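You operate a simulated robot arm through the tools that you are given. There is no shell and no other tool. Be economical: measure what you need, move in short steps, check, and stop when the job is done.

Carry out the task below with a simulated two-armed robot. There is one attempt and no reset: what you move stays moved.

TASK
On the paint bench top, fold the rag in half.

The check looks at the end state, three seconds after you hand in, the way a careful person would. Anything else that was tipped, shoved, dropped, spilled or broken makes it a failure. Flat cloth is picked up by pressing the open fingertips on it (5 to 10 N) and closing them slowly along it; thin cloth reads only 2 to 8 mm in the jaws.

THE ROBOT
Two 7-joint arms with two-finger grippers on one trunk, on a base that drives. Base frame: it is fixed to the floor where the robot stands at the start and does not move with it; the origin is under the middle of the robot, x ahead of it, y to its left, z up. Units: cm, degrees, N and s.
The left shoulder is at the start at [6, 12.3, 94.5], the right one opposite. With the tool pointing down near the work surface each hand reaches from about 36 to 80 cm from the robot's upright axis, wherever it stands, measured 20 degrees to its own side. Places, roughly: paint bench top [110, 50, 90]. Payload 1.47 kg a hand.
The tool frame of a hand sits at the grasp point between the pads (the TCP): z along the fingers, y along the line on which they close. The tips reach 1.6 cm beyond it. The gripper opens to 8.7 cm. The gripper's body begins 5.5 cm behind the TCP.
Orientation is told as [roll, pitch, yaw] about the base's x, y, z axes, in that order, counted from this pose: with the fingers straight down and closing along the base's y, the tool's x points along the base's -x, its y along +y and its z along -z.

THE INTERFACE
- The arms move only by the tool step_arm. It takes "left_steps", "right_steps" or both (then of equal length, played together; a hand with none holds still); each is a list of rows, each a list of 7 numbers: the shift along the base's x, y, z in units of 40 mm (1.0 is 40 mm), then the turn, a rotation vector about the base's x, y, z in units of 5 degrees (1.0 is 5 degrees), then the finger opening in cm, from 0 to 8.7. In form: [[dx, dy, dz, ax, ay, az, fingers], ...]. A call has 1 to 10 rows; each row shifts and turns the commanded pose from where the row before left it. A call with a number of a shift or a turn outside -1 to 1 is refused whole. Rows are played at 5 a second. More than 5 cm and 8.6 degrees between two rows, or a gripper value outside its range, and nothing of the call is played. A pose out of reach is approached as far as the arm can. The call stops where the force on the tool passes 40 N (or 10 N more than at its start, if that is more) or the arm is blocked; 0.2 s more then pass. The fingers move at their own pace (about 15.3 cm/s each) and stop on an object; they squeeze with about 28 N. The grip force told is the motor's: it shows also when the fingers shut on nothing. Time passes only in rows, and 0.2 s behind the last, so rows that do not move let the fingers close. It gives the time, the measured TCP pose, the force on the tool (base axes), the opening and the grip force at its end, in the units of the frame above (readings bear some noise), with the torque about the TCP (base axes, N m) and any sound that the robot's microphone picked up.
- Cameras (640 x 400 px; columns grow to the right, rows downward): "scene" is now at [9.2, -0.43, 149.66]; the picture's right is [-0.04, -1.00, 0.00], its down [-0.82, 0.03, -0.58] and it looks along [0.58, -0.02, -0.82] (base axes); focal length 290 px, centre (320, 200). "left" rides on the left gripper at [7.3, -1.2, -9] in its tool frame; the picture's right is [0.16, 0.99, 0.00], its down [-0.72, 0.12, -0.68] and it looks along [-0.67, 0.11, 0.73] (tool axes); focal length 247 px, centre (320, 200). "right" rides on the right gripper at [7.3, 1.2, -9] in its tool frame; the picture's right is [-0.16, 0.99, 0.00], its down [-0.72, -0.12, -0.68] and it looks along [-0.67, -0.11, 0.73] (tool axes); focal length 247 px, centre (320, 200). There is no depth. A picture from a camera that has moved, and an enlarged one, comes with that camera's place and axes in the base frame and with its lens. The place of the scene camera against the robot may be out by one fixed shift of up to 1.8 cm in any direction.
- get_image(camera): a new picture of that camera. The clock stands still meanwhile.
- lift_body(by): slides the trunk up (or, below 0, down) by that many cm; the arms and the scene camera ride with it, the base frame stays. It gives what a move gives, with no picture.
- drive_base(legs): drives the robot by 1 to 6 legs, each [ahead, left, turn to the left] in cm, cm and degrees, along the robot's own axes; the way and the turn of a leg run together, so that a leg with both is an arc; at most 150 cm and 180 degrees a leg. The arms and the cameras ride along, it lands a little off, and it stops where it bumps. It gives what a move gives.
- head_to(pan, tilt): turns the head with the scene camera to pan (to the left, within 120 degrees either way) and tilt (down, from -29 to 69), counted from straight ahead of the robot. It gives what a move gives.
- zoom(camera, box): a new picture of the part [left, top, right, bottom] of that camera's present view, enlarged. The clock stands still meanwhile.
- finish_job(): hands the job in; it is judged then, once.

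Work in short steps. Places have to be worked out from the pictures, the camera data and where the tool is seen: move nearer, look again, correct. Check each grasp and each placing, and mend what went wrong. You have 120 turns and 92 pictures in all, those below and enlarged ones among them. Open the grippers and draw the arms clear of the work before you hand the job in, unless the task says otherwise; then end with one line.

The tools are called after "Request:" by a JSON object that holds its "name" and its "arguments". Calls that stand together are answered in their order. step_arm: Moves the arms, as the interface text tells. Its arguments: {"type":"object","properties":{"left_steps":{"type":"array"},"right_steps":{"type":"array"}},"required":[]} The other tools are called the same way: lift_body (by) slides the trunk up or down; drive_base (legs) drives the base; head_to (pan, tilt) turns the head that bears the scene camera; get_image (camera) takes a picture; zoom (camera, box) takes an enlarged picture of a part of a camera's view; finish_job () hands the job in.

At the start:

```text
time: 0.0
left_ee_pos: [61.15, 22.71, 100.01]
left_tcp_rot: [0.0, -0.1, 0.0]
left_contact_force: [0.5, 0.6, 0.7]
left_ft_torque: [0.02, -0.03, 0.03]
left_opening: 8.71
left_grip_force: 0.0
right_ee_pos: [55.72, -32.14, 109.43]
right_tcp_rot: [0.1, 0.0, 0.1]
right_contact_force: [0.1, 0.2, 0.1]
right_ft_torque: [0.02, -0.03, 0.01]
right_opening: 8.68
right_grip_force: 0.1
trunk travel left (down, up): [-10.0, 13.0]
robot x, y, heading: [-0.07, 0.35, 0.1]
head pan, tilt: [-2.3, 54.7]
```

scene: 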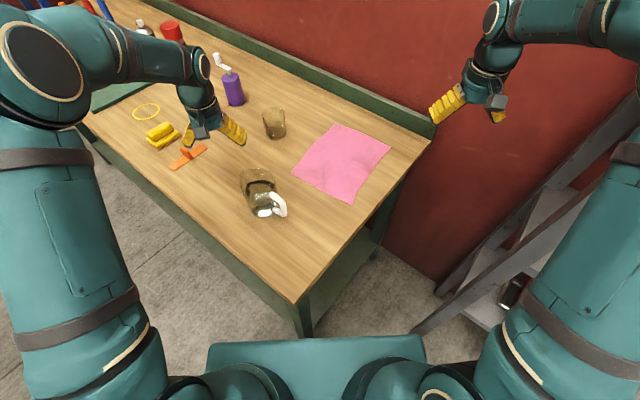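
right: 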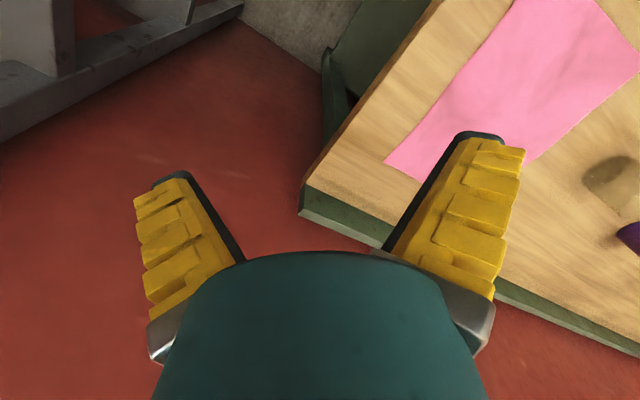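
left: 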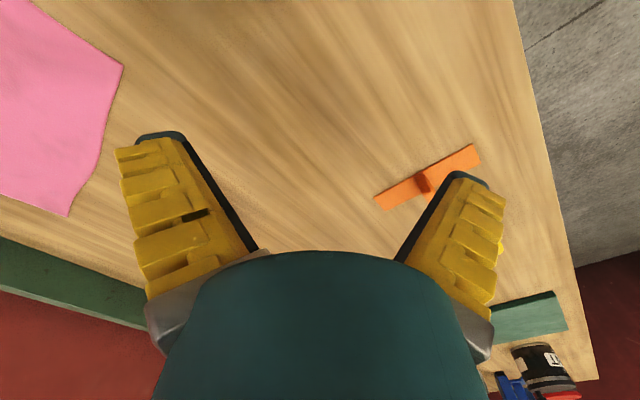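

The rag appears to be about 23 x 18.5 cm, centred near [65,-8], lying diagonal to me. I'd reach it better from further right with the robot turned left. First I raise both hands and look right at the ladder.

Request:
{"name": "step_arm", "arguments": {"left_steps": [[0, 0, 1, 0, 0, 0, 8.7], [0, 0, 1, 0, 0, 0, 8.7], [0, 0, 1, 0, 0, 0, 8.7], [0, 0, 1, 0, 0, 0, 8.7], [0, 0, 1, 0, 0, 0, 8.7]], "right_steps": [[0, 0, 1, 0, 0, 0, 8.7], [0, 0, 1, 0, 0, 0, 8.7], [-0.5, 0.5, 1, 0, 0, 0, 8.7], [-0.5, 0.5, 0, 0, 0, 0, 8.7], [-0.5, 0.5, 0, 0, 0, 0, 8.7]]}}

Request:
{"name": "head_to", "arguments": {"pan": -40, "tilt": 50}}

Request:
{"name": "get_image", "arguments": {"camera": "scene"}}

```text
time: 1.2
left_ee_pos: [61.18, 22.66, 119.95]
left_tcp_rot: [-0.1, -0.1, 0.0]
left_contact_force: [0.9, 1.1, 0.3]
left_ft_torque: [-0.03, -0.05, 0.0]
left_opening: 8.68
left_grip_force: 0.1
right_ee_pos: [49.7, -26.28, 121.68]
right_tcp_rot: [0.0, -0.1, -0.1]
right_contact_force: [0.3, 0.5, -0.6]
right_ft_torque: [-0.01, -0.01, 0.01]
right_opening: 8.7
right_grip_force: 0.1
trunk travel left (down, up): [-10.0, 13.0]
robot x, y, heading: [0.11, 0.3, 0.0]
head pan, tilt: [-2.3, 54.7]
```

```text
time: 2.2
left_ee_pos: [61.35, 22.68, 120.03]
left_tcp_rot: [0.1, 0.1, 0.0]
left_contact_force: [-0.8, 0.1, 0.4]
left_ft_torque: [-0.01, -0.01, 0.01]
left_opening: 8.71
left_grip_force: 0.1
right_ee_pos: [49.78, -26.24, 121.45]
right_tcp_rot: [0.0, 0.0, 0.0]
right_contact_force: [0.5, -0.1, -0.6]
right_ft_torque: [0.03, 0.02, 0.01]
right_opening: 8.68
right_grip_force: 0.0
trunk travel left (down, up): [-10.0, 13.0]
robot x, y, heading: [0.29, -0.07, 0.2]
head pan, tilt: [-40.0, 50.0]
```

```text
88 pictures are left
camera scene: at [7.88, -5.09, 150.27], right [-0.64, -0.77, 0.0], down [-0.59, 0.49, -0.64], along [0.49, -0.41, -0.77], focal length 290 px, centre (320, 200)
```

scene: 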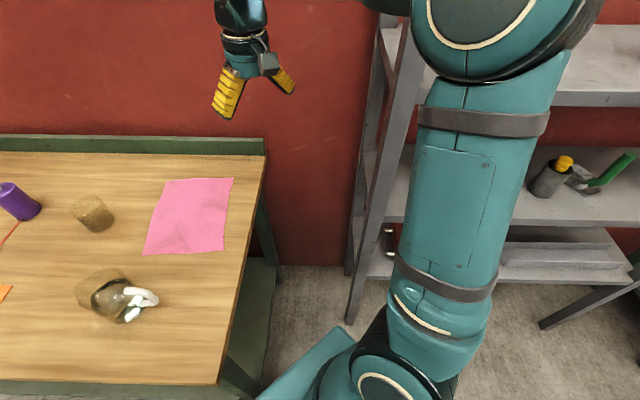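

The right side has a shelf rack close to the elbow, so I should drive little. I look down to see the gap between the base and the bench end.

Request:
{"name": "head_to", "arguments": {"pan": 0, "tilt": 69}}

Request:
{"name": "get_image", "arguments": {"camera": "scene"}}

```text
time: 3.3
left_ee_pos: [61.41, 22.77, 120.07]
left_tcp_rot: [-0.1, 0.0, 0.0]
left_contact_force: [-0.2, -0.3, -0.5]
left_ft_torque: [-0.01, 0.04, 0.01]
left_opening: 8.72
left_grip_force: 0.0
right_ee_pos: [49.82, -26.23, 121.44]
right_tcp_rot: [0.0, 0.0, 0.0]
right_contact_force: [0.9, -1.1, -0.2]
right_ft_torque: [-0.01, -0.03, 0.0]
right_opening: 8.69
right_grip_force: 0.1
trunk travel left (down, up): [-10.0, 13.0]
robot x, y, heading: [-0.09, -0.2, -0.3]
head pan, tilt: [0.0, 68.8]
```

```text
87 pictures are left
camera scene: at [7.56, -0.14, 148.08], right [0.0, -1.0, 0.0], down [-0.93, 0.0, -0.36], along [0.36, 0.0, -0.93], focal length 290 px, centre (320, 200)
```

scene: 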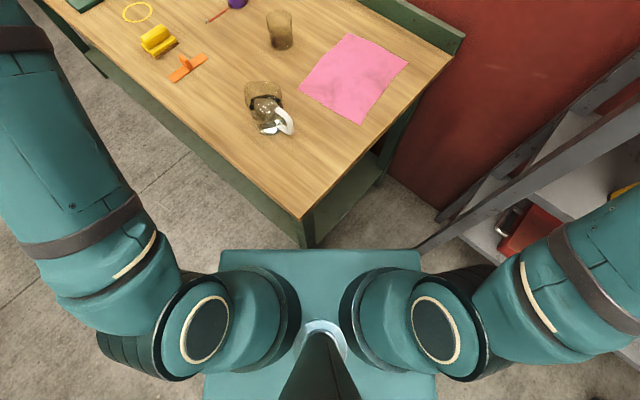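

The chest's front edge clears the bench corner, so a turn in place is safe. I turn left 18° to bring the right hand's reach onto the far rag corner.

Request:
{"name": "drive_base", "arguments": {"legs": [[0, 0, 18]]}}

Request:
{"name": "head_to", "arguments": {"pan": -20, "tilt": 50}}

Request:
{"name": "get_image", "arguments": {"camera": "scene"}}

Request:
{"name": "get_image", "arguments": {"camera": "right"}}

```text
time: 4.7
left_ee_pos: [51.61, 40.23, 120.04]
left_tcp_rot: [0.0, 0.0, 17.8]
left_contact_force: [-0.5, 0.3, 0.1]
left_ft_torque: [-0.02, 0.03, 0.01]
left_opening: 8.68
left_grip_force: 0.1
right_ee_pos: [55.31, -9.84, 121.56]
right_tcp_rot: [0.0, 0.0, 17.8]
right_contact_force: [0.8, -0.6, 0.1]
right_ft_torque: [-0.01, 0.03, 0.02]
right_opening: 8.67
right_grip_force: 0.1
trunk travel left (down, up): [-10.0, 13.0]
robot x, y, heading: [0.2, 0.1, 17.9]
head pan, tilt: [0.0, 68.8]
```

```text
time: 5.5
left_ee_pos: [51.62, 40.23, 119.94]
left_tcp_rot: [0.0, 0.0, 17.6]
left_contact_force: [0.6, 0.6, -0.3]
left_ft_torque: [-0.03, 0.0, -0.03]
left_opening: 8.71
left_grip_force: 0.0
right_ee_pos: [55.4, -9.92, 121.58]
right_tcp_rot: [0.0, 0.1, 17.7]
right_contact_force: [1.0, 0.4, -0.1]
right_ft_torque: [-0.01, 0.01, -0.01]
right_opening: 8.67
right_grip_force: 0.0
trunk travel left (down, up): [-10.0, 13.0]
robot x, y, heading: [-0.18, -0.1, 17.9]
head pan, tilt: [-20.0, 50.0]
```

```text
86 pictures are left
camera scene: at [9.62, -0.15, 150.27], right [-0.04, -1.0, 0.0], down [-0.77, 0.03, -0.64], along [0.64, -0.03, -0.77], focal length 290 px, centre (320, 200)
```

scene: 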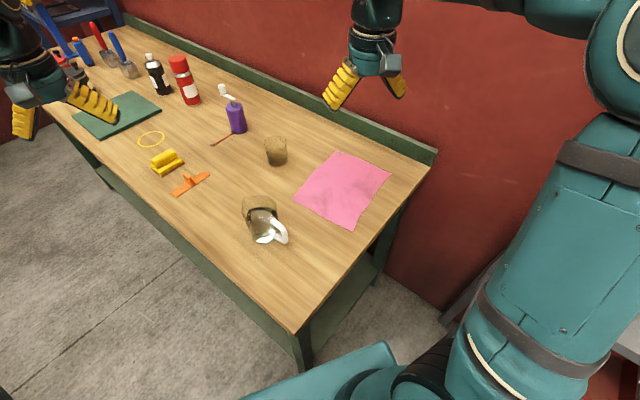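

```text
85 pictures are left
camera right: at [48.23, -11.03, 130.37], right [-0.15, 0.99, 0.0], down [0.72, 0.11, 0.68], along [0.67, 0.1, -0.73], focal length 247 px, centre (320, 200)
```

right: 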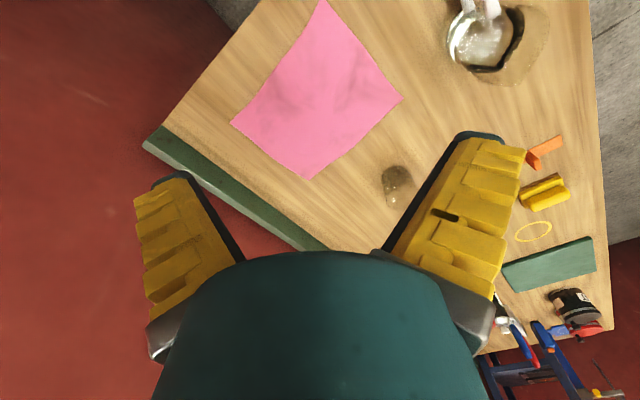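

The two cameras agree: corners C[50.5,-10], D[61,4.4], A[80,-8.6], B[69.4,-23.5], table z≈90. Plan: pinch the edge D–A with both hands (closing across the edge, yaw≈-36.5) and fold toward the bench end (edge C–B). I move both hands above that edge, high up.

Request:
{"name": "step_arm", "arguments": {"left_steps": [[0.296, -0.95, 0, 0, 0, -1, 5], [0.296, -0.95, 0, 0, 0, -1, 3], [0.296, -0.95, 0, 0, 0, -1, 3], [0.296, -0.95, 0, 0, 0, -1, 3], [0.296, -0.95, 0, 0, 0, -1, 3], [0.296, -0.95, 0, 0, 0, -1, 3], [0.296, -0.95, 0, 0, 0, -1, 3], [0.296, -0.95, 0, 0, 0, -1, 3], [0.296, -0.95, 0, 0, 0, -1, 3], [0.296, -0.95, 0, 0, 0, -1, 3]], "right_steps": [[0.86, 0.07, 0, 0, 0, -1, 5], [0.86, 0.07, 0, 0, 0, -1, 3], [0.86, 0.07, 0, 0, 0, -1, 3], [0.86, 0.07, 0, 0, 0, -1, 3], [0.86, 0.07, 0, 0, 0, -1, 3], [0.86, 0.1, 0, 0, 0, -1, 3], [0, 0, 0, 0, 0, -1, 3], [0, 0, 0, 0, 0, -1, 3], [0, 0, 0, 0, 0, -1, 3], [0, 0, 0, 0, 0, -1, 3]]}}

Request:
{"name": "get_image", "arguments": {"camera": "left"}}

Request:
{"name": "get_image", "arguments": {"camera": "scene"}}

```text
time: 7.7
left_ee_pos: [61.65, 2.98, 119.96]
left_tcp_rot: [0.0, 0.1, -32.5]
left_contact_force: [-0.2, 0.2, 0.8]
left_ft_torque: [0.06, -0.01, -0.03]
left_opening: 3.59
left_grip_force: 4.1
left hand out of reach, approached as far as the arm can: row 10
right_ee_pos: [74.11, -8.09, 121.32]
right_tcp_rot: [0.0, -0.1, -32.4]
right_contact_force: [-0.7, 0.1, 0.1]
right_ft_torque: [0.01, -0.08, 0.0]
right_opening: 3.62
right_grip_force: 4.6
right hand out of reach, approached as far as the arm can: row 6
trunk travel left (down, up): [-10.0, 13.0]
robot x, y, heading: [0.13, -0.26, 17.6]
head pan, tilt: [-20.0, 50.0]
```

```text
84 pictures are left
camera left: at [54.77, 5.8, 128.83], right [0.4, 0.92, 0.0], down [0.67, -0.29, 0.68], along [0.62, -0.27, -0.73], focal length 247 px, centre (320, 200)
```

left: 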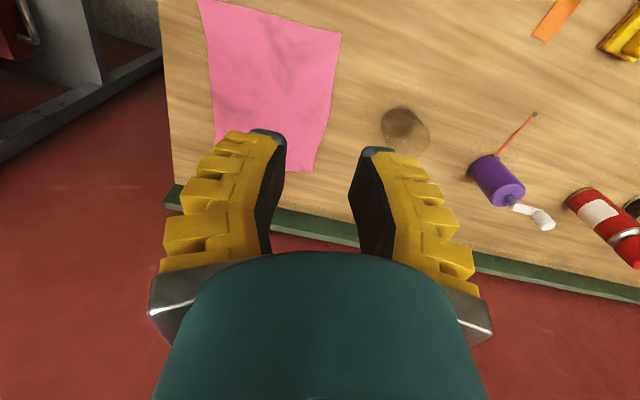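

```text
83 pictures are left
camera scene: at [9.41, -0.1, 150.3], right [-0.04, -1.0, 0.0], down [-0.76, 0.03, -0.64], along [0.64, -0.03, -0.77], focal length 290 px, centre (320, 200)
```

scene: 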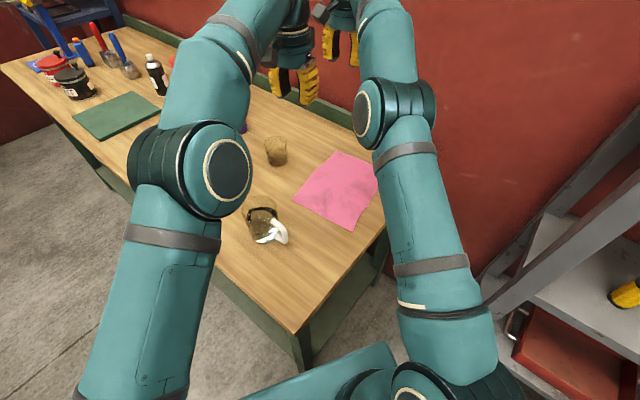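

Both hands are near the reach limit at this height; lower down should be easier. I descend 14 cm and finish the turn, then look.

Request:
{"name": "step_arm", "arguments": {"left_steps": [[0, 0, -0.7, 0, 0, -0.4, 3], [0, 0, -0.7, 0, 0, -0.4, 3], [0, 0, -0.7, 0, 0, 0, 3], [0, 0, -0.7, 0, 0, 0, 3], [0, 0, -0.7, 0, 0, 0, 3]], "right_steps": [[0, 0, -0.7, 0, 0, -0.4, 3], [0, 0, -0.7, 0, 0, -0.4, 3], [0, 0, -0.7, 0, 0, 0, 3], [0, 0, -0.7, 0, 0, 0, 3], [0, 0, -0.7, 0, 0, 0, 3]]}}

Request:
{"name": "get_image", "arguments": {"camera": "left"}}

Request:
{"name": "get_image", "arguments": {"camera": "right"}}

Request:
{"name": "get_image", "arguments": {"camera": "scene"}}

```text
time: 8.9
left_ee_pos: [61.97, 2.74, 105.67]
left_tcp_rot: [0.0, 0.0, -36.3]
left_contact_force: [0.5, 0.4, 0.0]
left_ft_torque: [-0.01, 0.01, 0.02]
left_opening: 3.62
left_grip_force: 4.4
right_ee_pos: [74.31, -8.17, 107.24]
right_tcp_rot: [0.0, 0.0, -36.3]
right_contact_force: [0.3, 0.5, 0.3]
right_ft_torque: [0.0, 0.01, -0.01]
right_opening: 3.59
right_grip_force: 4.6
trunk travel left (down, up): [-10.0, 13.0]
robot x, y, heading: [0.07, 0.58, 17.8]
head pan, tilt: [-20.0, 50.0]
```

```text
82 pictures are left
camera left: at [55.24, 6.13, 114.64], right [0.46, 0.89, 0.0], down [0.65, -0.34, 0.68], along [0.6, -0.31, -0.73], focal length 247 px, centre (320, 200)
```

left: 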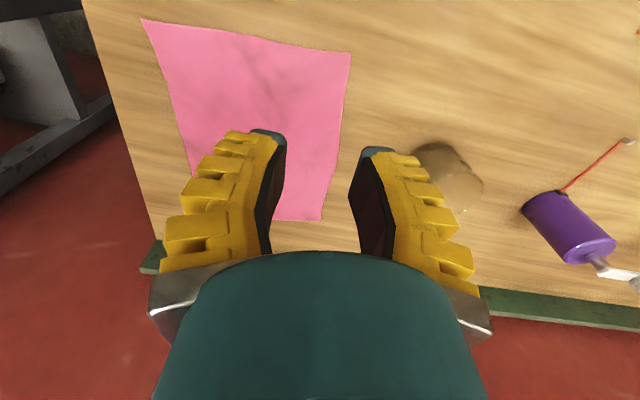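

```text
81 pictures are left
camera right: at [69.2, -2.91, 116.05], right [0.71, 0.7, 0.0], down [0.51, -0.52, 0.68], along [0.48, -0.48, -0.73], focal length 247 px, centre (320, 200)
```

right: 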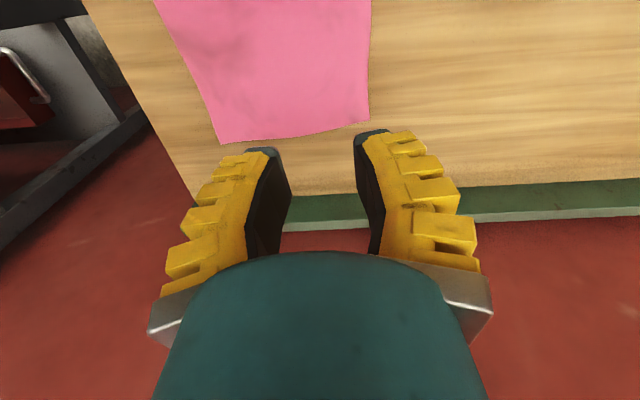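

```text
80 pictures are left
camera scene: at [9.67, -0.15, 150.27], right [-0.04, -1.0, 0.0], down [-0.77, 0.03, -0.64], along [0.64, -0.03, -0.77], focal length 290 px, centre (320, 200)
```

scene: 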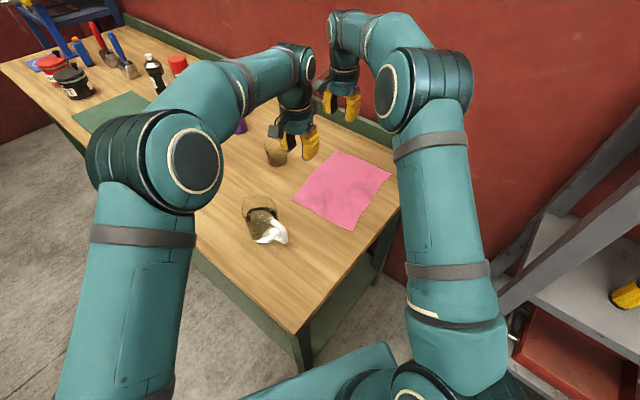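

Comparing parallaxes, the table is actually at z≈85.5, with corners A[83.8,-8.4], D[62.3,6.1], B[71.8,-24.9], C[51.4,-10.3] (rag about 26x20). A is marginal in reach, so I shift right 6 cm while turning left 12°, which also gains clearance from the bench.

Request:
{"name": "drive_base", "arguments": {"legs": [[0, -6, 12]]}}

Request:
{"name": "head_to", "arguments": {"pan": -25, "tilt": 50}}

Request:
{"name": "get_image", "arguments": {"camera": "scene"}}

```text
time: 10.1
left_ee_pos: [62.44, 9.93, 105.76]
left_tcp_rot: [0.0, -0.1, -24.5]
left_contact_force: [0.6, 0.4, -0.4]
left_ft_torque: [-0.04, 0.02, 0.03]
left_opening: 3.61
left_grip_force: 4.7
right_ee_pos: [76.64, 1.88, 107.31]
right_tcp_rot: [0.0, 0.0, -24.5]
right_contact_force: [-0.6, -0.1, 0.6]
right_ft_torque: [-0.03, 0.0, 0.01]
right_opening: 3.63
right_grip_force: 4.7
trunk travel left (down, up): [-10.0, 13.0]
robot x, y, heading: [2.48, -5.6, 29.4]
head pan, tilt: [-20.0, 50.0]
```

```text
time: 10.8
left_ee_pos: [62.35, 10.04, 105.83]
left_tcp_rot: [0.0, 0.0, -24.5]
left_contact_force: [-0.7, 0.3, -0.2]
left_ft_torque: [0.02, 0.02, 0.0]
left_opening: 3.65
left_grip_force: 4.5
right_ee_pos: [76.64, 2.0, 107.16]
right_tcp_rot: [0.0, 0.0, -24.5]
right_contact_force: [0.4, 0.0, -0.2]
right_ft_torque: [0.02, -0.02, 0.01]
right_opening: 3.62
right_grip_force: 4.3
trunk travel left (down, up): [-10.0, 13.0]
robot x, y, heading: [2.01, -5.54, 29.6]
head pan, tilt: [-25.0, 50.0]
```

```text
79 pictures are left
camera scene: at [11.87, -4.45, 150.28], right [0.08, -1.0, 0.0], down [-0.76, -0.06, -0.64], along [0.64, 0.05, -0.77], focal length 290 px, centre (320, 200)
```

scene: 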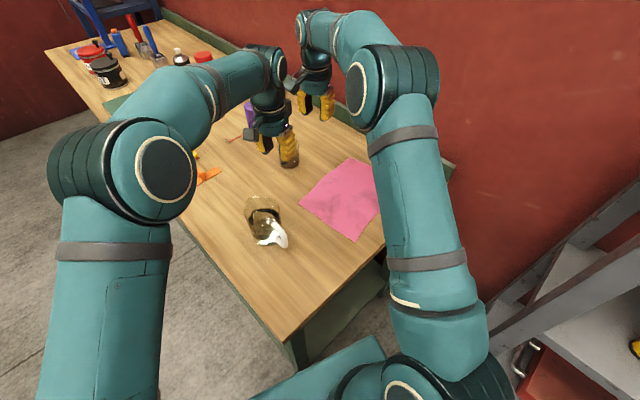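

I bring both hands over the D–A edge, correct the yaw, and lower to about z 93 for a close look.

Request:
{"name": "step_arm", "arguments": {"left_steps": [[0.17, -0.64, 0, 0, 0, -0.73, 3], [0.17, -0.64, 0, 0, 0, -0.73, 3], [0.17, -0.64, 0, 0, 0, -0.73, 3], [0, 0, -0.8, 0, 0, 0, 3], [0, 0, -0.8, 0, 0, 0, 3], [0, 0, -0.8, 0, 0, 0, 3], [0, 0, -0.8, 0, 0, 0, 3]], "right_steps": [[0.2, -0.8, 0, 0, 0, -0.73, 3], [0.2, -0.8, 0, 0, 0, -0.73, 3], [0.29, -0.82, 0, 0, 0, -0.73, 3], [0, 0, -0.9, 0, 0, 0, 3], [0, 0, -0.9, 0, 0, 0, 3], [0, 0, -0.9, 0, 0, 0, 3], [0, 0, -0.9, 0, 0, 0, 3]]}}

Request:
{"name": "get_image", "arguments": {"camera": "left"}}

Request:
{"name": "get_image", "arguments": {"camera": "right"}}

Request:
{"name": "get_image", "arguments": {"camera": "scene"}}

```text
time: 12.4
left_ee_pos: [64.46, 2.36, 92.94]
left_tcp_rot: [-0.1, -0.1, -35.4]
left_contact_force: [-0.8, -0.1, -0.1]
left_ft_torque: [-0.04, 0.03, -0.03]
left_opening: 3.63
left_grip_force: 4.6
right_ee_pos: [79.2, -7.9, 92.86]
right_tcp_rot: [0.0, 0.0, -35.5]
right_contact_force: [-0.3, 0.3, -0.5]
right_ft_torque: [-0.02, -0.01, -0.04]
right_opening: 3.6
right_grip_force: 4.6
trunk travel left (down, up): [-10.0, 13.0]
robot x, y, heading: [2.33, -5.33, 29.4]
head pan, tilt: [-25.0, 50.0]
```

```text
78 pictures are left
camera left: at [57.71, 5.54, 101.85], right [0.44, 0.9, 0.0], down [0.66, -0.32, 0.68], along [0.61, -0.3, -0.73], focal length 247 px, centre (320, 200)
```

left: 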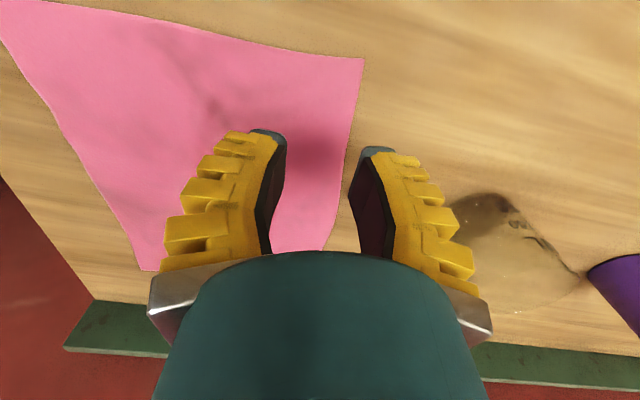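

```text
77 pictures are left
camera right: at [74.06, -2.79, 101.69], right [0.7, 0.71, 0.0], down [0.52, -0.51, 0.68], along [0.49, -0.48, -0.73], focal length 247 px, centre (320, 200)
```

right: 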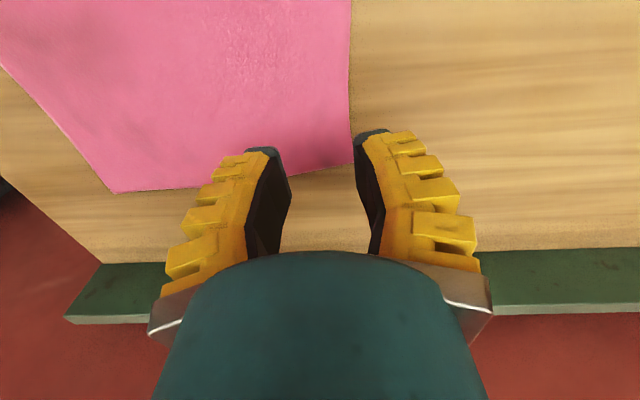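

```text
76 pictures are left
camera scene: at [11.99, -4.46, 150.26], right [0.08, -1.0, 0.0], down [-0.76, -0.06, -0.64], along [0.64, 0.05, -0.77], focal length 290 px, centre (320, 200)
```

scene: 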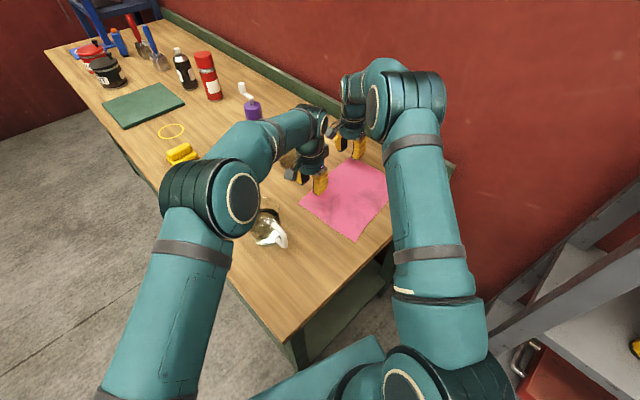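

The geometry checks out (edge 1.85 cm outside each hand's centre). I narrow the opening so the outer finger sits on the cloth edge, shift 0.3 cm inward, and descend to just above the cloth.

Request:
{"name": "step_arm", "arguments": {"left_steps": [[-0.043, -0.062, 0, 0, 0, 0, 2.2], [0, 0, -0.4, 0, 0, 0, 2.2], [0, 0, -0.4, 0, 0, 0, 2.2], [0, 0, -0.3, 0, 0, 0, 2.2], [0, 0, -0.1, 0, 0, 0, 2.2], [0, 0, -0.05, 0, 0, 0, 2.2]], "right_steps": [[-0.043, -0.062, 0, 0, 0, 0, 2.2], [0, 0, -0.4, 0, 0, 0, 2.2], [0, 0, -0.4, 0, 0, 0, 2.2], [0, 0, -0.3, 0, 0, 0, 2.2], [0, 0, -0.1, 0, 0, 0, 2.2], [0, 0, -0.05, 0, 0, 0, 2.2]]}}

```text
time: 13.8
left_ee_pos: [64.05, 2.12, 88.02]
left_tcp_rot: [0.0, 0.0, -35.2]
left_contact_force: [-0.4, -0.1, -0.4]
left_ft_torque: [0.0, -0.01, -0.01]
left_opening: 2.86
left_grip_force: 4.4
right_ee_pos: [79.13, -8.06, 87.79]
right_tcp_rot: [0.0, 0.0, -35.5]
right_contact_force: [0.0, -0.3, 0.0]
right_ft_torque: [0.02, 0.04, -0.03]
right_opening: 2.28
right_grip_force: 6.7
trunk travel left (down, up): [-10.0, 13.0]
robot x, y, heading: [2.49, -5.46, 29.5]
head pan, tilt: [-25.0, 50.0]
```

No contact yet at tip height ≈86.3. I continue down in tiny steps.

Request:
{"name": "step_arm", "arguments": {"left_steps": [[0, 0, -0.06, 0, 0, 0, 2.2], [0, 0, -0.06, 0, 0, 0, 2.2], [0, 0, -0.06, 0, 0, 0, 2.2]], "right_steps": [[0, 0, -0.05, 0, 0, 0, 2.2], [0, 0, -0.05, 0, 0, 0, 2.2], [0, 0, -0.05, 0, 0, 0, 2.2]]}}

Request:
{"name": "get_image", "arguments": {"camera": "left"}}

Request:
{"name": "get_image", "arguments": {"camera": "right"}}

```text
time: 14.6
left_ee_pos: [64.11, 2.07, 87.51]
left_tcp_rot: [0.2, -0.3, -35.4]
left_contact_force: [0.1, -0.7, 17.1]
left_ft_torque: [0.03, 0.05, 0.01]
left_opening: 2.52
left_grip_force: 7.3
right_ee_pos: [79.01, -8.01, 87.49]
right_tcp_rot: [0.2, -0.2, -35.5]
right_contact_force: [0.2, 0.1, 18.2]
right_ft_torque: [0.0, 0.05, 0.03]
right_opening: 1.7
right_grip_force: 0.1
trunk travel left (down, up): [-10.0, 13.0]
robot x, y, heading: [2.05, -5.35, 29.5]
head pan, tilt: [-25.0, 50.0]
```

```text
75 pictures are left
camera left: at [57.33, 5.32, 96.47], right [0.44, 0.9, 0.0], down [0.65, -0.32, 0.68], along [0.61, -0.3, -0.73], focal length 247 px, centre (320, 200)
```

left: 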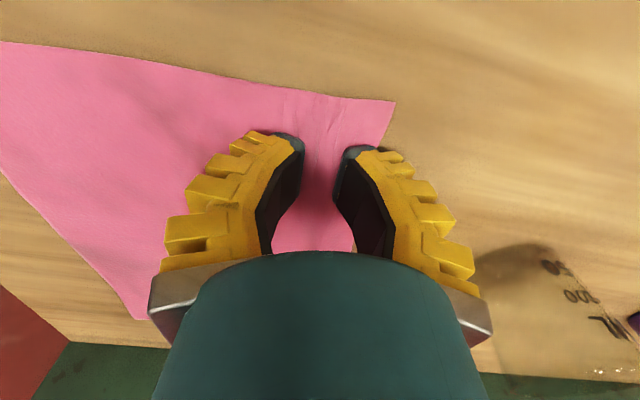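

```text
74 pictures are left
camera right: at [73.9, -2.92, 96.37], right [0.7, 0.71, 0.0], down [0.52, -0.51, 0.68], along [0.49, -0.48, -0.73], focal length 247 px, centre (320, 200)
```

right: 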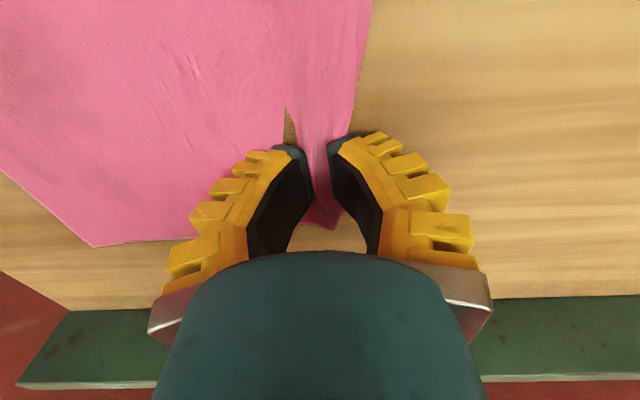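

Both tips press the cloth at 17–18 N and the cloth is starting to ridge between the fingers. I ease the pressure a little and close slowly.

Request:
{"name": "step_arm", "arguments": {"left_steps": [[0, 0, 0.02, 0, 0, 0, 2.2], [0, 0, 0, 0, 0, 0, 1.8], [0, 0, 0, 0, 0, 0, 1.5], [0, 0, 0, 0, 0, 0, 1.2], [0, 0, 0, 0, 0, 0, 0.9], [0, 0, 0, 0, 0, 0, 0.6], [0, 0, 0, 0, 0, 0, 0.3], [0, 0, 0, 0, 0, 0, 0], [0, 0, 0, 0, 0, 0, 0], [0, 0, 0, 0, 0, 0, 0]], "right_steps": [[0, 0, 0.02, 0, 0, 0, 1.7], [0, 0, 0, 0, 0, 0, 1.5], [0, 0, 0, 0, 0, 0, 1.2], [0, 0, 0, 0, 0, 0, 1.0], [0, 0, 0, 0, 0, 0, 0.8], [0, 0, 0, 0, 0, 0, 0.6], [0, 0, 0, 0, 0, 0, 0.3], [0, 0, 0, 0, 0, 0, 0], [0, 0, 0, 0, 0, 0, 0], [0, 0, 0, 0, 0, 0, 0]]}}

Request:
{"name": "get_image", "arguments": {"camera": "left"}}

Request:
{"name": "get_image", "arguments": {"camera": "right"}}

```text
time: 16.8
left_ee_pos: [64.01, 1.91, 87.53]
left_tcp_rot: [0.1, -0.2, -35.5]
left_contact_force: [1.4, -0.9, 10.1]
left_ft_torque: [-0.03, 0.08, 0.0]
left_opening: 0.0
left_grip_force: 29.4
right_ee_pos: [79.1, -8.07, 87.5]
right_tcp_rot: [0.1, 0.0, -35.6]
right_contact_force: [0.7, 0.4, 7.9]
right_ft_torque: [0.02, 0.06, 0.0]
right_opening: 0.0
right_grip_force: 23.7
trunk travel left (down, up): [-10.0, 13.0]
robot x, y, heading: [2.36, -5.39, 29.7]
head pan, tilt: [-25.0, 50.0]
```

```text
73 pictures are left
camera left: at [57.28, 5.3, 96.41], right [0.44, 0.9, 0.0], down [0.65, -0.33, 0.68], along [0.61, -0.3, -0.73], focal length 247 px, centre (320, 200)
```

left: 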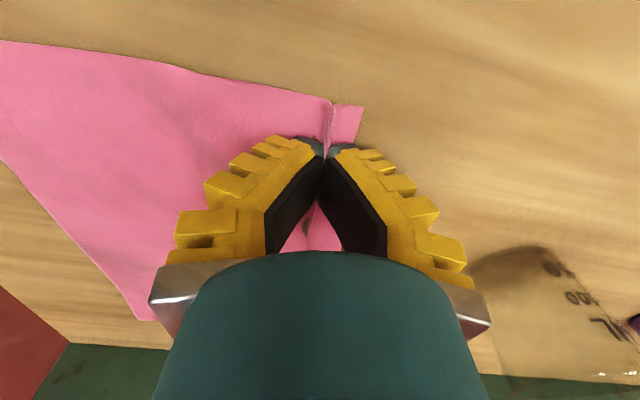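

```text
72 pictures are left
camera right: at [73.87, -2.94, 96.42], right [0.7, 0.71, 0.0], down [0.52, -0.51, 0.68], along [0.49, -0.48, -0.73], focal length 247 px, centre (320, 200)
```

right: 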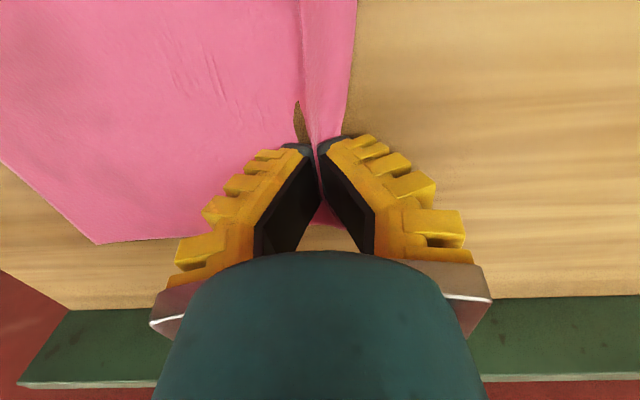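

The openings read 0.0, so the grips may have missed even though a ridge shows. I lift 1.5 cm and look.

Request:
{"name": "step_arm", "arguments": {"left_steps": [[0, 0, 0.1, 0, 0, 0, 0], [0, 0, 0.15, 0, 0, 0, 0], [0, 0, 0.15, 0, 0, 0, 0]], "right_steps": [[0, 0, 0.1, 0, 0, 0, 0], [0, 0, 0.15, 0, 0, 0, 0], [0, 0, 0.15, 0, 0, 0, 0]]}}

Request:
{"name": "get_image", "arguments": {"camera": "left"}}

Request:
{"name": "get_image", "arguments": {"camera": "right"}}

```text
time: 17.6
left_ee_pos: [64.24, 2.17, 88.85]
left_tcp_rot: [0.0, 0.0, -35.5]
left_contact_force: [-0.5, -0.9, -0.4]
left_ft_torque: [0.03, -0.01, 0.04]
left_opening: 0.0
left_grip_force: 30.1
right_ee_pos: [79.34, -8.04, 88.83]
right_tcp_rot: [0.0, 0.0, -35.3]
right_contact_force: [-0.2, 0.2, -0.3]
right_ft_torque: [-0.01, 0.04, 0.0]
right_opening: 0.0
right_grip_force: 29.9
trunk travel left (down, up): [-10.0, 13.0]
robot x, y, heading: [2.25, -5.37, 29.5]
head pan, tilt: [-25.0, 50.0]
```

```text
71 pictures are left
camera left: at [57.44, 5.33, 97.79], right [0.44, 0.9, 0.0], down [0.66, -0.33, 0.68], along [0.61, -0.3, -0.73], focal length 247 px, centre (320, 200)
```

left: 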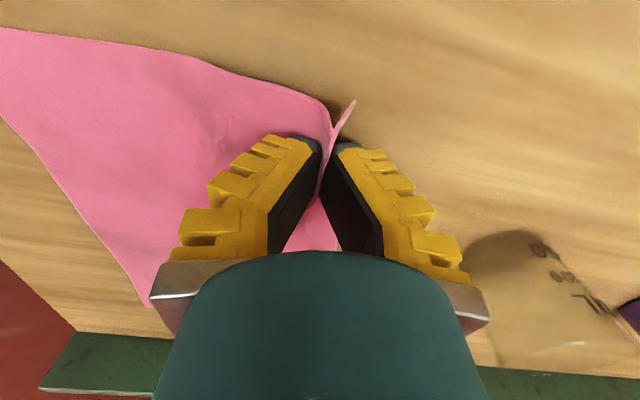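

```text
70 pictures are left
camera right: at [74.07, -2.92, 97.72], right [0.7, 0.71, 0.0], down [0.52, -0.51, 0.68], along [0.48, -0.48, -0.73], focal length 247 px, centre (320, 200)
```

right: 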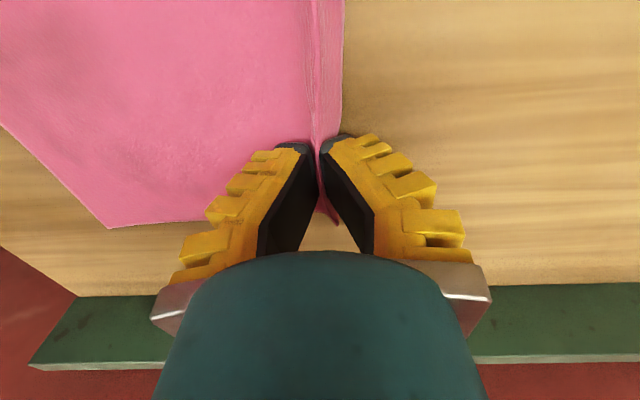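

Both hands do hold the cloth: a ridge with a short hem beyond it is lifting. I begin the fold arc toward the bench end, slowly, tilting the fingers as the cloth comes over.

Request:
{"name": "step_arm", "arguments": {"left_steps": [[-0.036, -0.051, 0.163, 0, 0, 0, 0], [-0.036, -0.051, 0.163, 0, 0, 0, 0], [-0.1, -0.144, 0.275, 0.41, -0.28, 0, 0], [-0.1, -0.144, 0.275, 0.41, -0.28, 0, 0], [-0.15, -0.215, 0.213, 0.41, -0.28, 0, 0], [-0.15, -0.215, 0.213, 0.41, -0.28, 0, 0], [-0.185, -0.267, 0.113, 0.41, -0.28, 0, 0], [-0.185, -0.267, 0.113, 0.41, -0.28, 0, 0]], "right_steps": [[-0.036, -0.051, 0.163, 0, 0, 0, 0], [-0.036, -0.051, 0.163, 0, 0, 0, 0], [-0.1, -0.144, 0.275, 0.41, -0.28, 0, 0], [-0.1, -0.144, 0.275, 0.41, -0.28, 0, 0], [-0.15, -0.215, 0.213, 0.41, -0.28, 0, 0], [-0.15, -0.215, 0.213, 0.41, -0.28, 0, 0], [-0.185, -0.267, 0.113, 0.41, -0.28, 0, 0], [-0.185, -0.267, 0.113, 0.41, -0.28, 0, 0]]}}

Request:
{"name": "get_image", "arguments": {"camera": "left"}}

Request:
{"name": "get_image", "arguments": {"camera": "scene"}}

```text
time: 19.4
left_ee_pos: [60.52, -3.41, 95.1]
left_tcp_rot: [15.0, 0.2, -35.4]
left_contact_force: [0.1, 0.4, -1.1]
left_ft_torque: [-0.03, 0.0, 0.02]
left_opening: 0.0
left_grip_force: 30.0
right_ee_pos: [75.49, -13.45, 95.02]
right_tcp_rot: [15.0, 0.3, -35.4]
right_contact_force: [0.2, -0.2, 0.2]
right_ft_torque: [0.02, 0.02, -0.03]
right_opening: 0.0
right_grip_force: 27.9
trunk travel left (down, up): [-10.0, 13.0]
robot x, y, heading: [2.28, -5.63, 29.2]
head pan, tilt: [-25.0, 50.0]
```

```text
69 pictures are left
camera left: at [52.47, -2.06, 103.51], right [0.42, 0.87, 0.26], down [0.56, -0.47, 0.68], along [0.71, -0.15, -0.68], focal length 247 px, centre (320, 200)
```

left: 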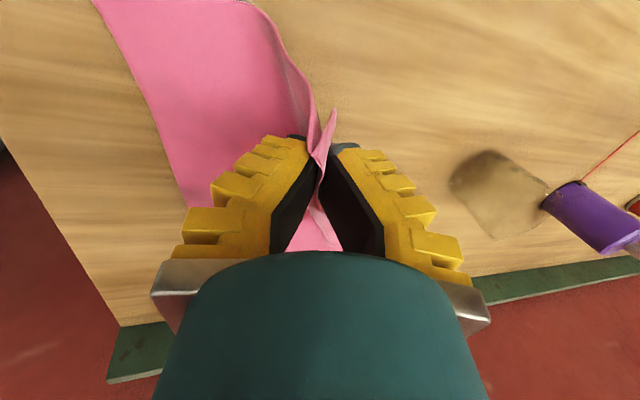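

```text
68 pictures are left
camera scene: at [11.81, -4.54, 150.28], right [0.08, -1.0, 0.0], down [-0.76, -0.06, -0.64], along [0.64, 0.05, -0.77], focal length 290 px, centre (320, 200)
```

scene: 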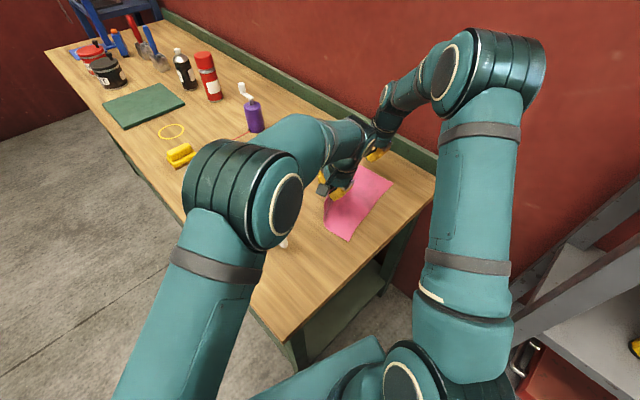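

The cloth is rising cleanly with both grips. I continue over the midline and partly down.

Request:
{"name": "step_arm", "arguments": {"left_steps": [[-0.2, -0.287, 0, 0.41, -0.28, 0, 0], [-0.2, -0.287, 0, 0.41, -0.28, 0, 0], [-0.185, -0.267, -0.113, 0.41, -0.28, 0, 0], [-0.185, -0.267, -0.113, 0.41, -0.28, 0, 0], [-0.15, -0.215, -0.213, 0.41, -0.28, 0, 0], [-0.15, -0.215, -0.213, 0.41, -0.28, 0, 0]], "right_steps": [[-0.2, -0.287, 0, 0.41, -0.28, 0, 0], [-0.2, -0.287, 0, 0.41, -0.28, 0, 0], [-0.185, -0.267, -0.113, 0.41, -0.28, 0, 0], [-0.185, -0.267, -0.113, 0.41, -0.28, 0, 0], [-0.15, -0.215, -0.213, 0.41, -0.28, 0, 0], [-0.15, -0.215, -0.213, 0.41, -0.28, 0, 0]]}}

Request:
{"name": "get_image", "arguments": {"camera": "left"}}

Request:
{"name": "get_image", "arguments": {"camera": "right"}}

Request:
{"name": "get_image", "arguments": {"camera": "scene"}}

```text
time: 20.8
left_ee_pos: [56.19, -9.54, 92.44]
left_tcp_rot: [29.8, 0.6, -35.4]
left_contact_force: [-0.6, -0.4, -0.5]
left_ft_torque: [-0.01, 0.02, 0.02]
left_opening: 0.0
left_grip_force: 29.9
right_ee_pos: [71.13, -19.69, 92.42]
right_tcp_rot: [29.9, 0.6, -35.3]
right_contact_force: [0.9, -0.4, 0.1]
right_ft_torque: [0.0, -0.02, 0.0]
right_opening: 0.0
right_grip_force: 28.1
trunk travel left (down, up): [-10.0, 13.0]
robot x, y, heading: [2.2, -5.46, 29.4]
head pan, tilt: [-25.0, 50.0]
```

```text
67 pictures are left
camera left: at [46.95, -9.91, 99.73], right [0.37, 0.79, 0.49], down [0.46, -0.62, 0.64], along [0.81, -0.01, -0.59], focal length 247 px, centre (320, 200)
```

left: 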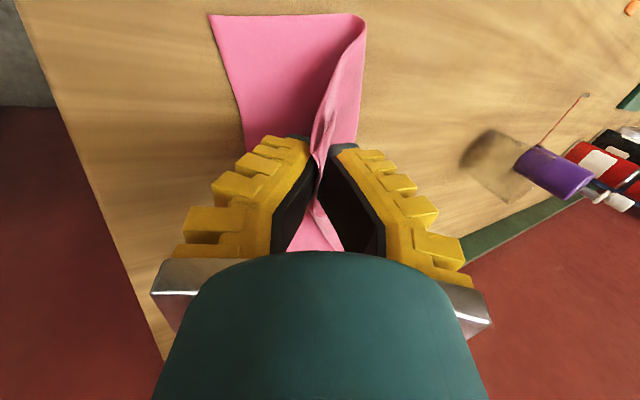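

```text
66 pictures are left
camera right: at [63.29, -18.42, 100.83], right [0.63, 0.6, 0.49], down [0.34, -0.78, 0.53], along [0.7, -0.16, -0.7], focal length 247 px, centre (320, 200)
```

right: 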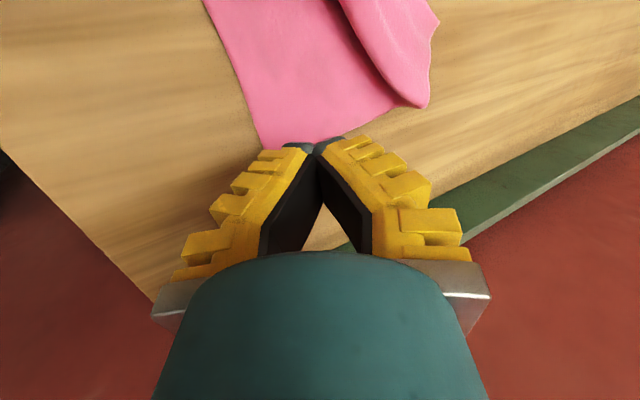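

```text
65 pictures are left
camera scene: at [11.86, -4.56, 150.28], right [0.08, -1.0, 0.0], down [-0.76, -0.06, -0.64], along [0.64, 0.05, -0.77], focal length 290 px, centre (320, 200)
```

scene: 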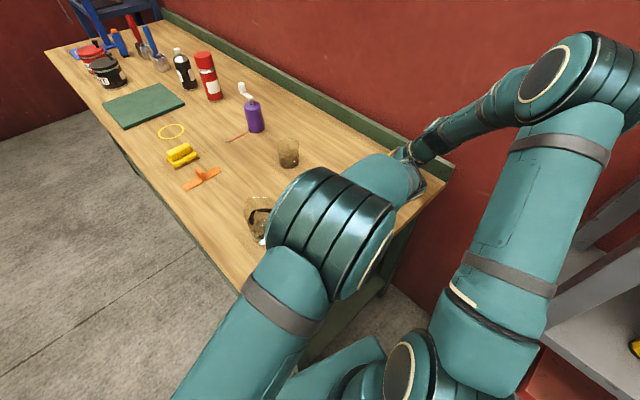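

The right hand lost its corner; the left still holds. I keep the left still, raise the right hand and bring it upright, and look at where the A corner fell.

Request:
{"name": "step_arm", "arguments": {"right_steps": [[0, 0, 0.6, -0.82, 0.565, 0, 2], [0, 0, 0.6, -0.82, 0.565, 0, 3], [0.1, 0.15, 0.6, -0.82, 0.565, 0, 3], [0.1, 0.15, 0.6, -0.82, 0.565, 0, 3], [0.1, 0.15, 0.3, -0.82, 0.565, 0, 3], [0, 0, 0, -0.82, 0.565, 0, 3]]}}

Request:
{"name": "get_image", "arguments": {"camera": "right"}}

Request:
{"name": "get_image", "arguments": {"camera": "left"}}

```text
time: 22.2
left_ee_pos: [56.14, -9.47, 92.49]
left_tcp_rot: [29.8, 0.4, -35.3]
left_contact_force: [0.3, -0.2, 0.1]
left_ft_torque: [-0.04, 0.01, 0.01]
left_opening: 0.0
left_grip_force: 29.7
right_ee_pos: [72.4, -17.76, 103.22]
right_tcp_rot: [-0.1, 0.2, -35.6]
right_contact_force: [0.5, 0.5, -0.3]
right_ft_torque: [0.01, -0.02, 0.01]
right_opening: 3.6
right_grip_force: 4.1
trunk travel left (down, up): [-10.0, 13.0]
robot x, y, heading: [2.49, -5.48, 29.5]
head pan, tilt: [-25.0, 50.0]
```

```text
64 pictures are left
camera right: at [67.29, -12.66, 112.09], right [0.7, 0.71, 0.0], down [0.52, -0.51, 0.68], along [0.48, -0.48, -0.73], focal length 247 px, centre (320, 200)
```

right: 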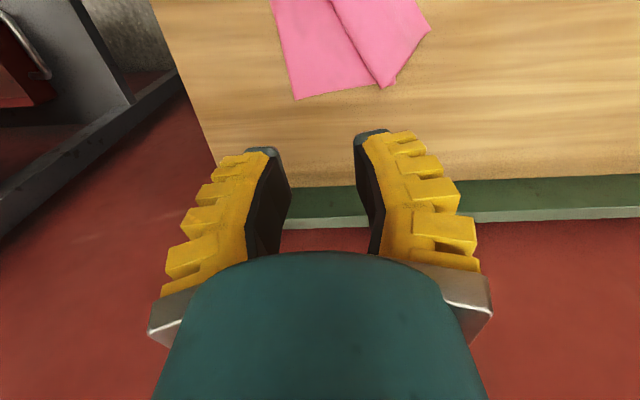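

```text
63 pictures are left
camera left: at [47.0, -9.79, 99.72], right [0.37, 0.79, 0.49], down [0.46, -0.62, 0.64], along [0.81, -0.01, -0.59], focal length 247 px, centre (320, 200)
```

left: 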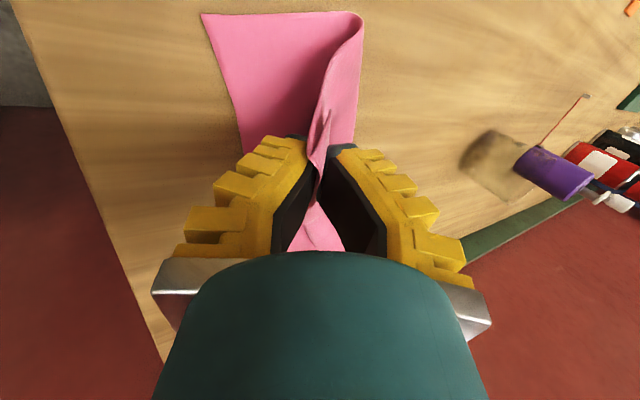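

The A corner is flopped over partially (A now near [78,-14]); the left still holds D. I lower the left to lay D near C (about [50,-9]), release, and withdraw along the finger axis.

Request:
{"name": "step_arm", "arguments": {"left_steps": [[-0.16, -0.03, -0.25, 0, 0, 0, 0], [-0.16, -0.03, -0.25, 0, 0, 0, 0], [-0.16, -0.03, -0.25, 0, 0, 0, 0], [0, 0, -0.2, 0, 0, 0, 0], [0, 0, 0, 0, 0, 0, 0]]}}

Request:
{"name": "get_image", "arguments": {"camera": "left"}}

```text
time: 23.4
left_ee_pos: [54.23, -9.9, 88.59]
left_tcp_rot: [29.8, 0.5, -35.3]
left_contact_force: [0.4, 0.1, 0.3]
left_ft_torque: [0.01, 0.02, -0.02]
left_opening: 0.01
left_grip_force: 26.5
right_ee_pos: [72.39, -17.75, 103.24]
right_tcp_rot: [0.0, 0.2, -35.4]
right_contact_force: [0.1, -0.2, -0.2]
right_ft_torque: [0.02, -0.01, 0.02]
right_opening: 3.61
right_grip_force: 4.4
trunk travel left (down, up): [-10.0, 13.0]
robot x, y, heading: [2.55, -5.66, 29.6]
head pan, tilt: [-25.0, 50.0]
```

```text
62 pictures are left
camera left: at [45.04, -10.19, 95.88], right [0.37, 0.79, 0.49], down [0.46, -0.62, 0.64], along [0.81, -0.01, -0.59], focal length 247 px, centre (320, 200)
```

left: 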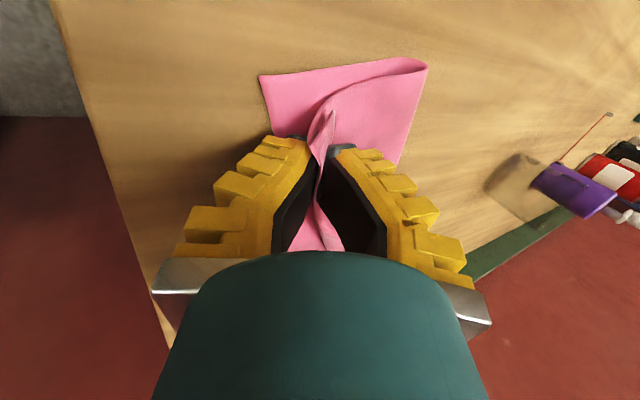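

The hem curls on top as expected. I pull 1.5 cm further toward the bench end, then release and back off along the fingers.

Request:
{"name": "step_arm", "arguments": {"left_steps": [[-0.11, -0.16, 0, 0, 0, 0, 0], [-0.11, -0.16, 0, 0, 0, 0, 0], [0, 0, 0, 0, 0, 0, 2], [0, 0, 0, 0, 0, 0, 2.5], [0, 0, 0.3, 0, 0, 0, 2.5], [-0.1, -0.15, 0.5, 0, 0, 0, 2.5], [-0.1, -0.15, 0.9, -0.8, 0.56, 0, 2.5], [0, 0, 0.9, -0.8, 0.56, 0, 2.5], [0, 0, 0.9, -0.8, 0.56, 0, 2.5], [0, 0, 0.9, -0.8, 0.56, 0, 2.5]]}}

Request:
{"name": "get_image", "arguments": {"camera": "left"}}

Request:
{"name": "get_image", "arguments": {"camera": "right"}}

```text
time: 25.6
left_ee_pos: [52.66, -12.41, 106.29]
left_tcp_rot: [10.2, 0.4, -35.5]
left_contact_force: [0.4, -0.1, 0.6]
left_ft_torque: [-0.01, 0.02, 0.0]
left_opening: 3.12
left_grip_force: 4.6
right_ee_pos: [72.44, -17.85, 103.2]
right_tcp_rot: [-0.1, 0.1, -35.5]
right_contact_force: [-0.2, -0.1, 0.6]
right_ft_torque: [0.01, -0.03, 0.0]
right_opening: 3.6
right_grip_force: 4.0
trunk travel left (down, up): [-10.0, 13.0]
robot x, y, heading: [1.91, -5.38, 29.3]
head pan, tilt: [-25.0, 50.0]
```

```text
61 pictures are left
camera left: at [45.01, -10.46, 114.93], right [0.44, 0.88, 0.18], down [0.59, -0.43, 0.69], along [0.68, -0.2, -0.71], focal length 247 px, centre (320, 200)
```

left: 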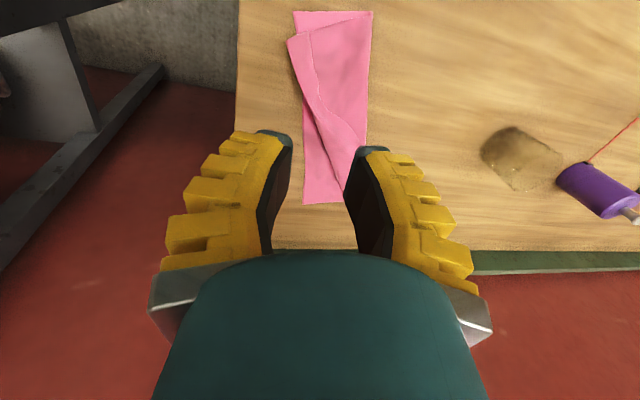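

```text
60 pictures are left
camera right: at [67.26, -12.66, 112.09], right [0.7, 0.71, 0.0], down [0.52, -0.51, 0.68], along [0.48, -0.48, -0.73], focal length 247 px, centre (320, 200)
```

right: 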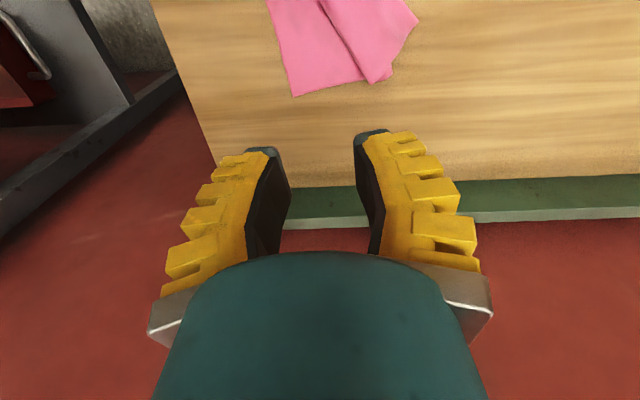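

The hem flopped outward well; the left end looks nearly folded. I zoom for detail.

Request:
{"name": "zoom", "arguments": {"camera": "left", "box": [230, 0, 430, 220]}}

Request:
{"name": "zoom", "arguments": {"camera": "right", "box": [220, 0, 460, 150]}}

```text
1.82 times, centred on (330, 110) of left
camera zoom: at [45.01, -10.46, 114.93], right [0.44, 0.88, 0.18], down [0.59, -0.43, 0.69], along [0.68, -0.2, -0.71], focal length 449 px, centre (302, 364)
```

zoom: 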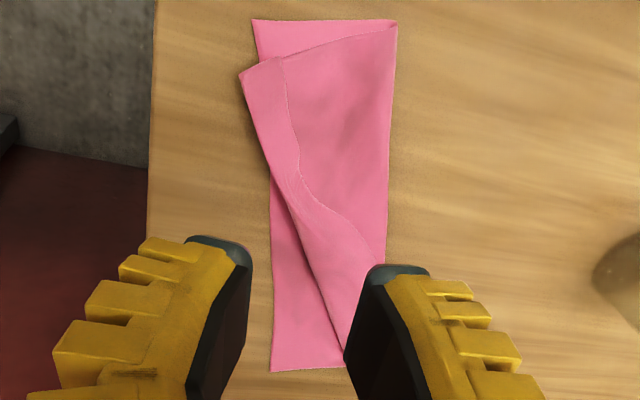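

```text
2.67 times, centred on (340, 75) of right
camera zoom: at [67.26, -12.66, 112.09], right [0.7, 0.71, 0.0], down [0.52, -0.51, 0.68], along [0.48, -0.48, -0.73], focal length 659 px, centre (267, 533)
```

zoom: 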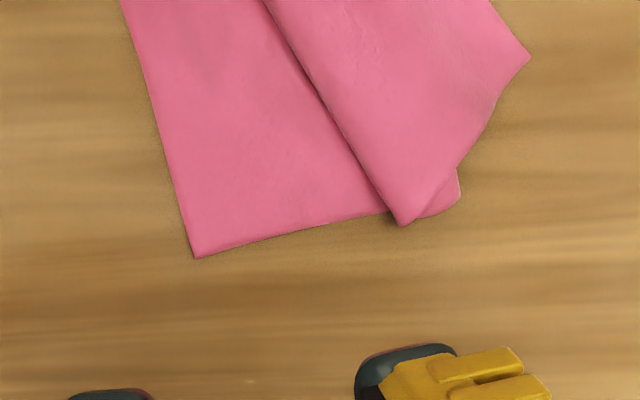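

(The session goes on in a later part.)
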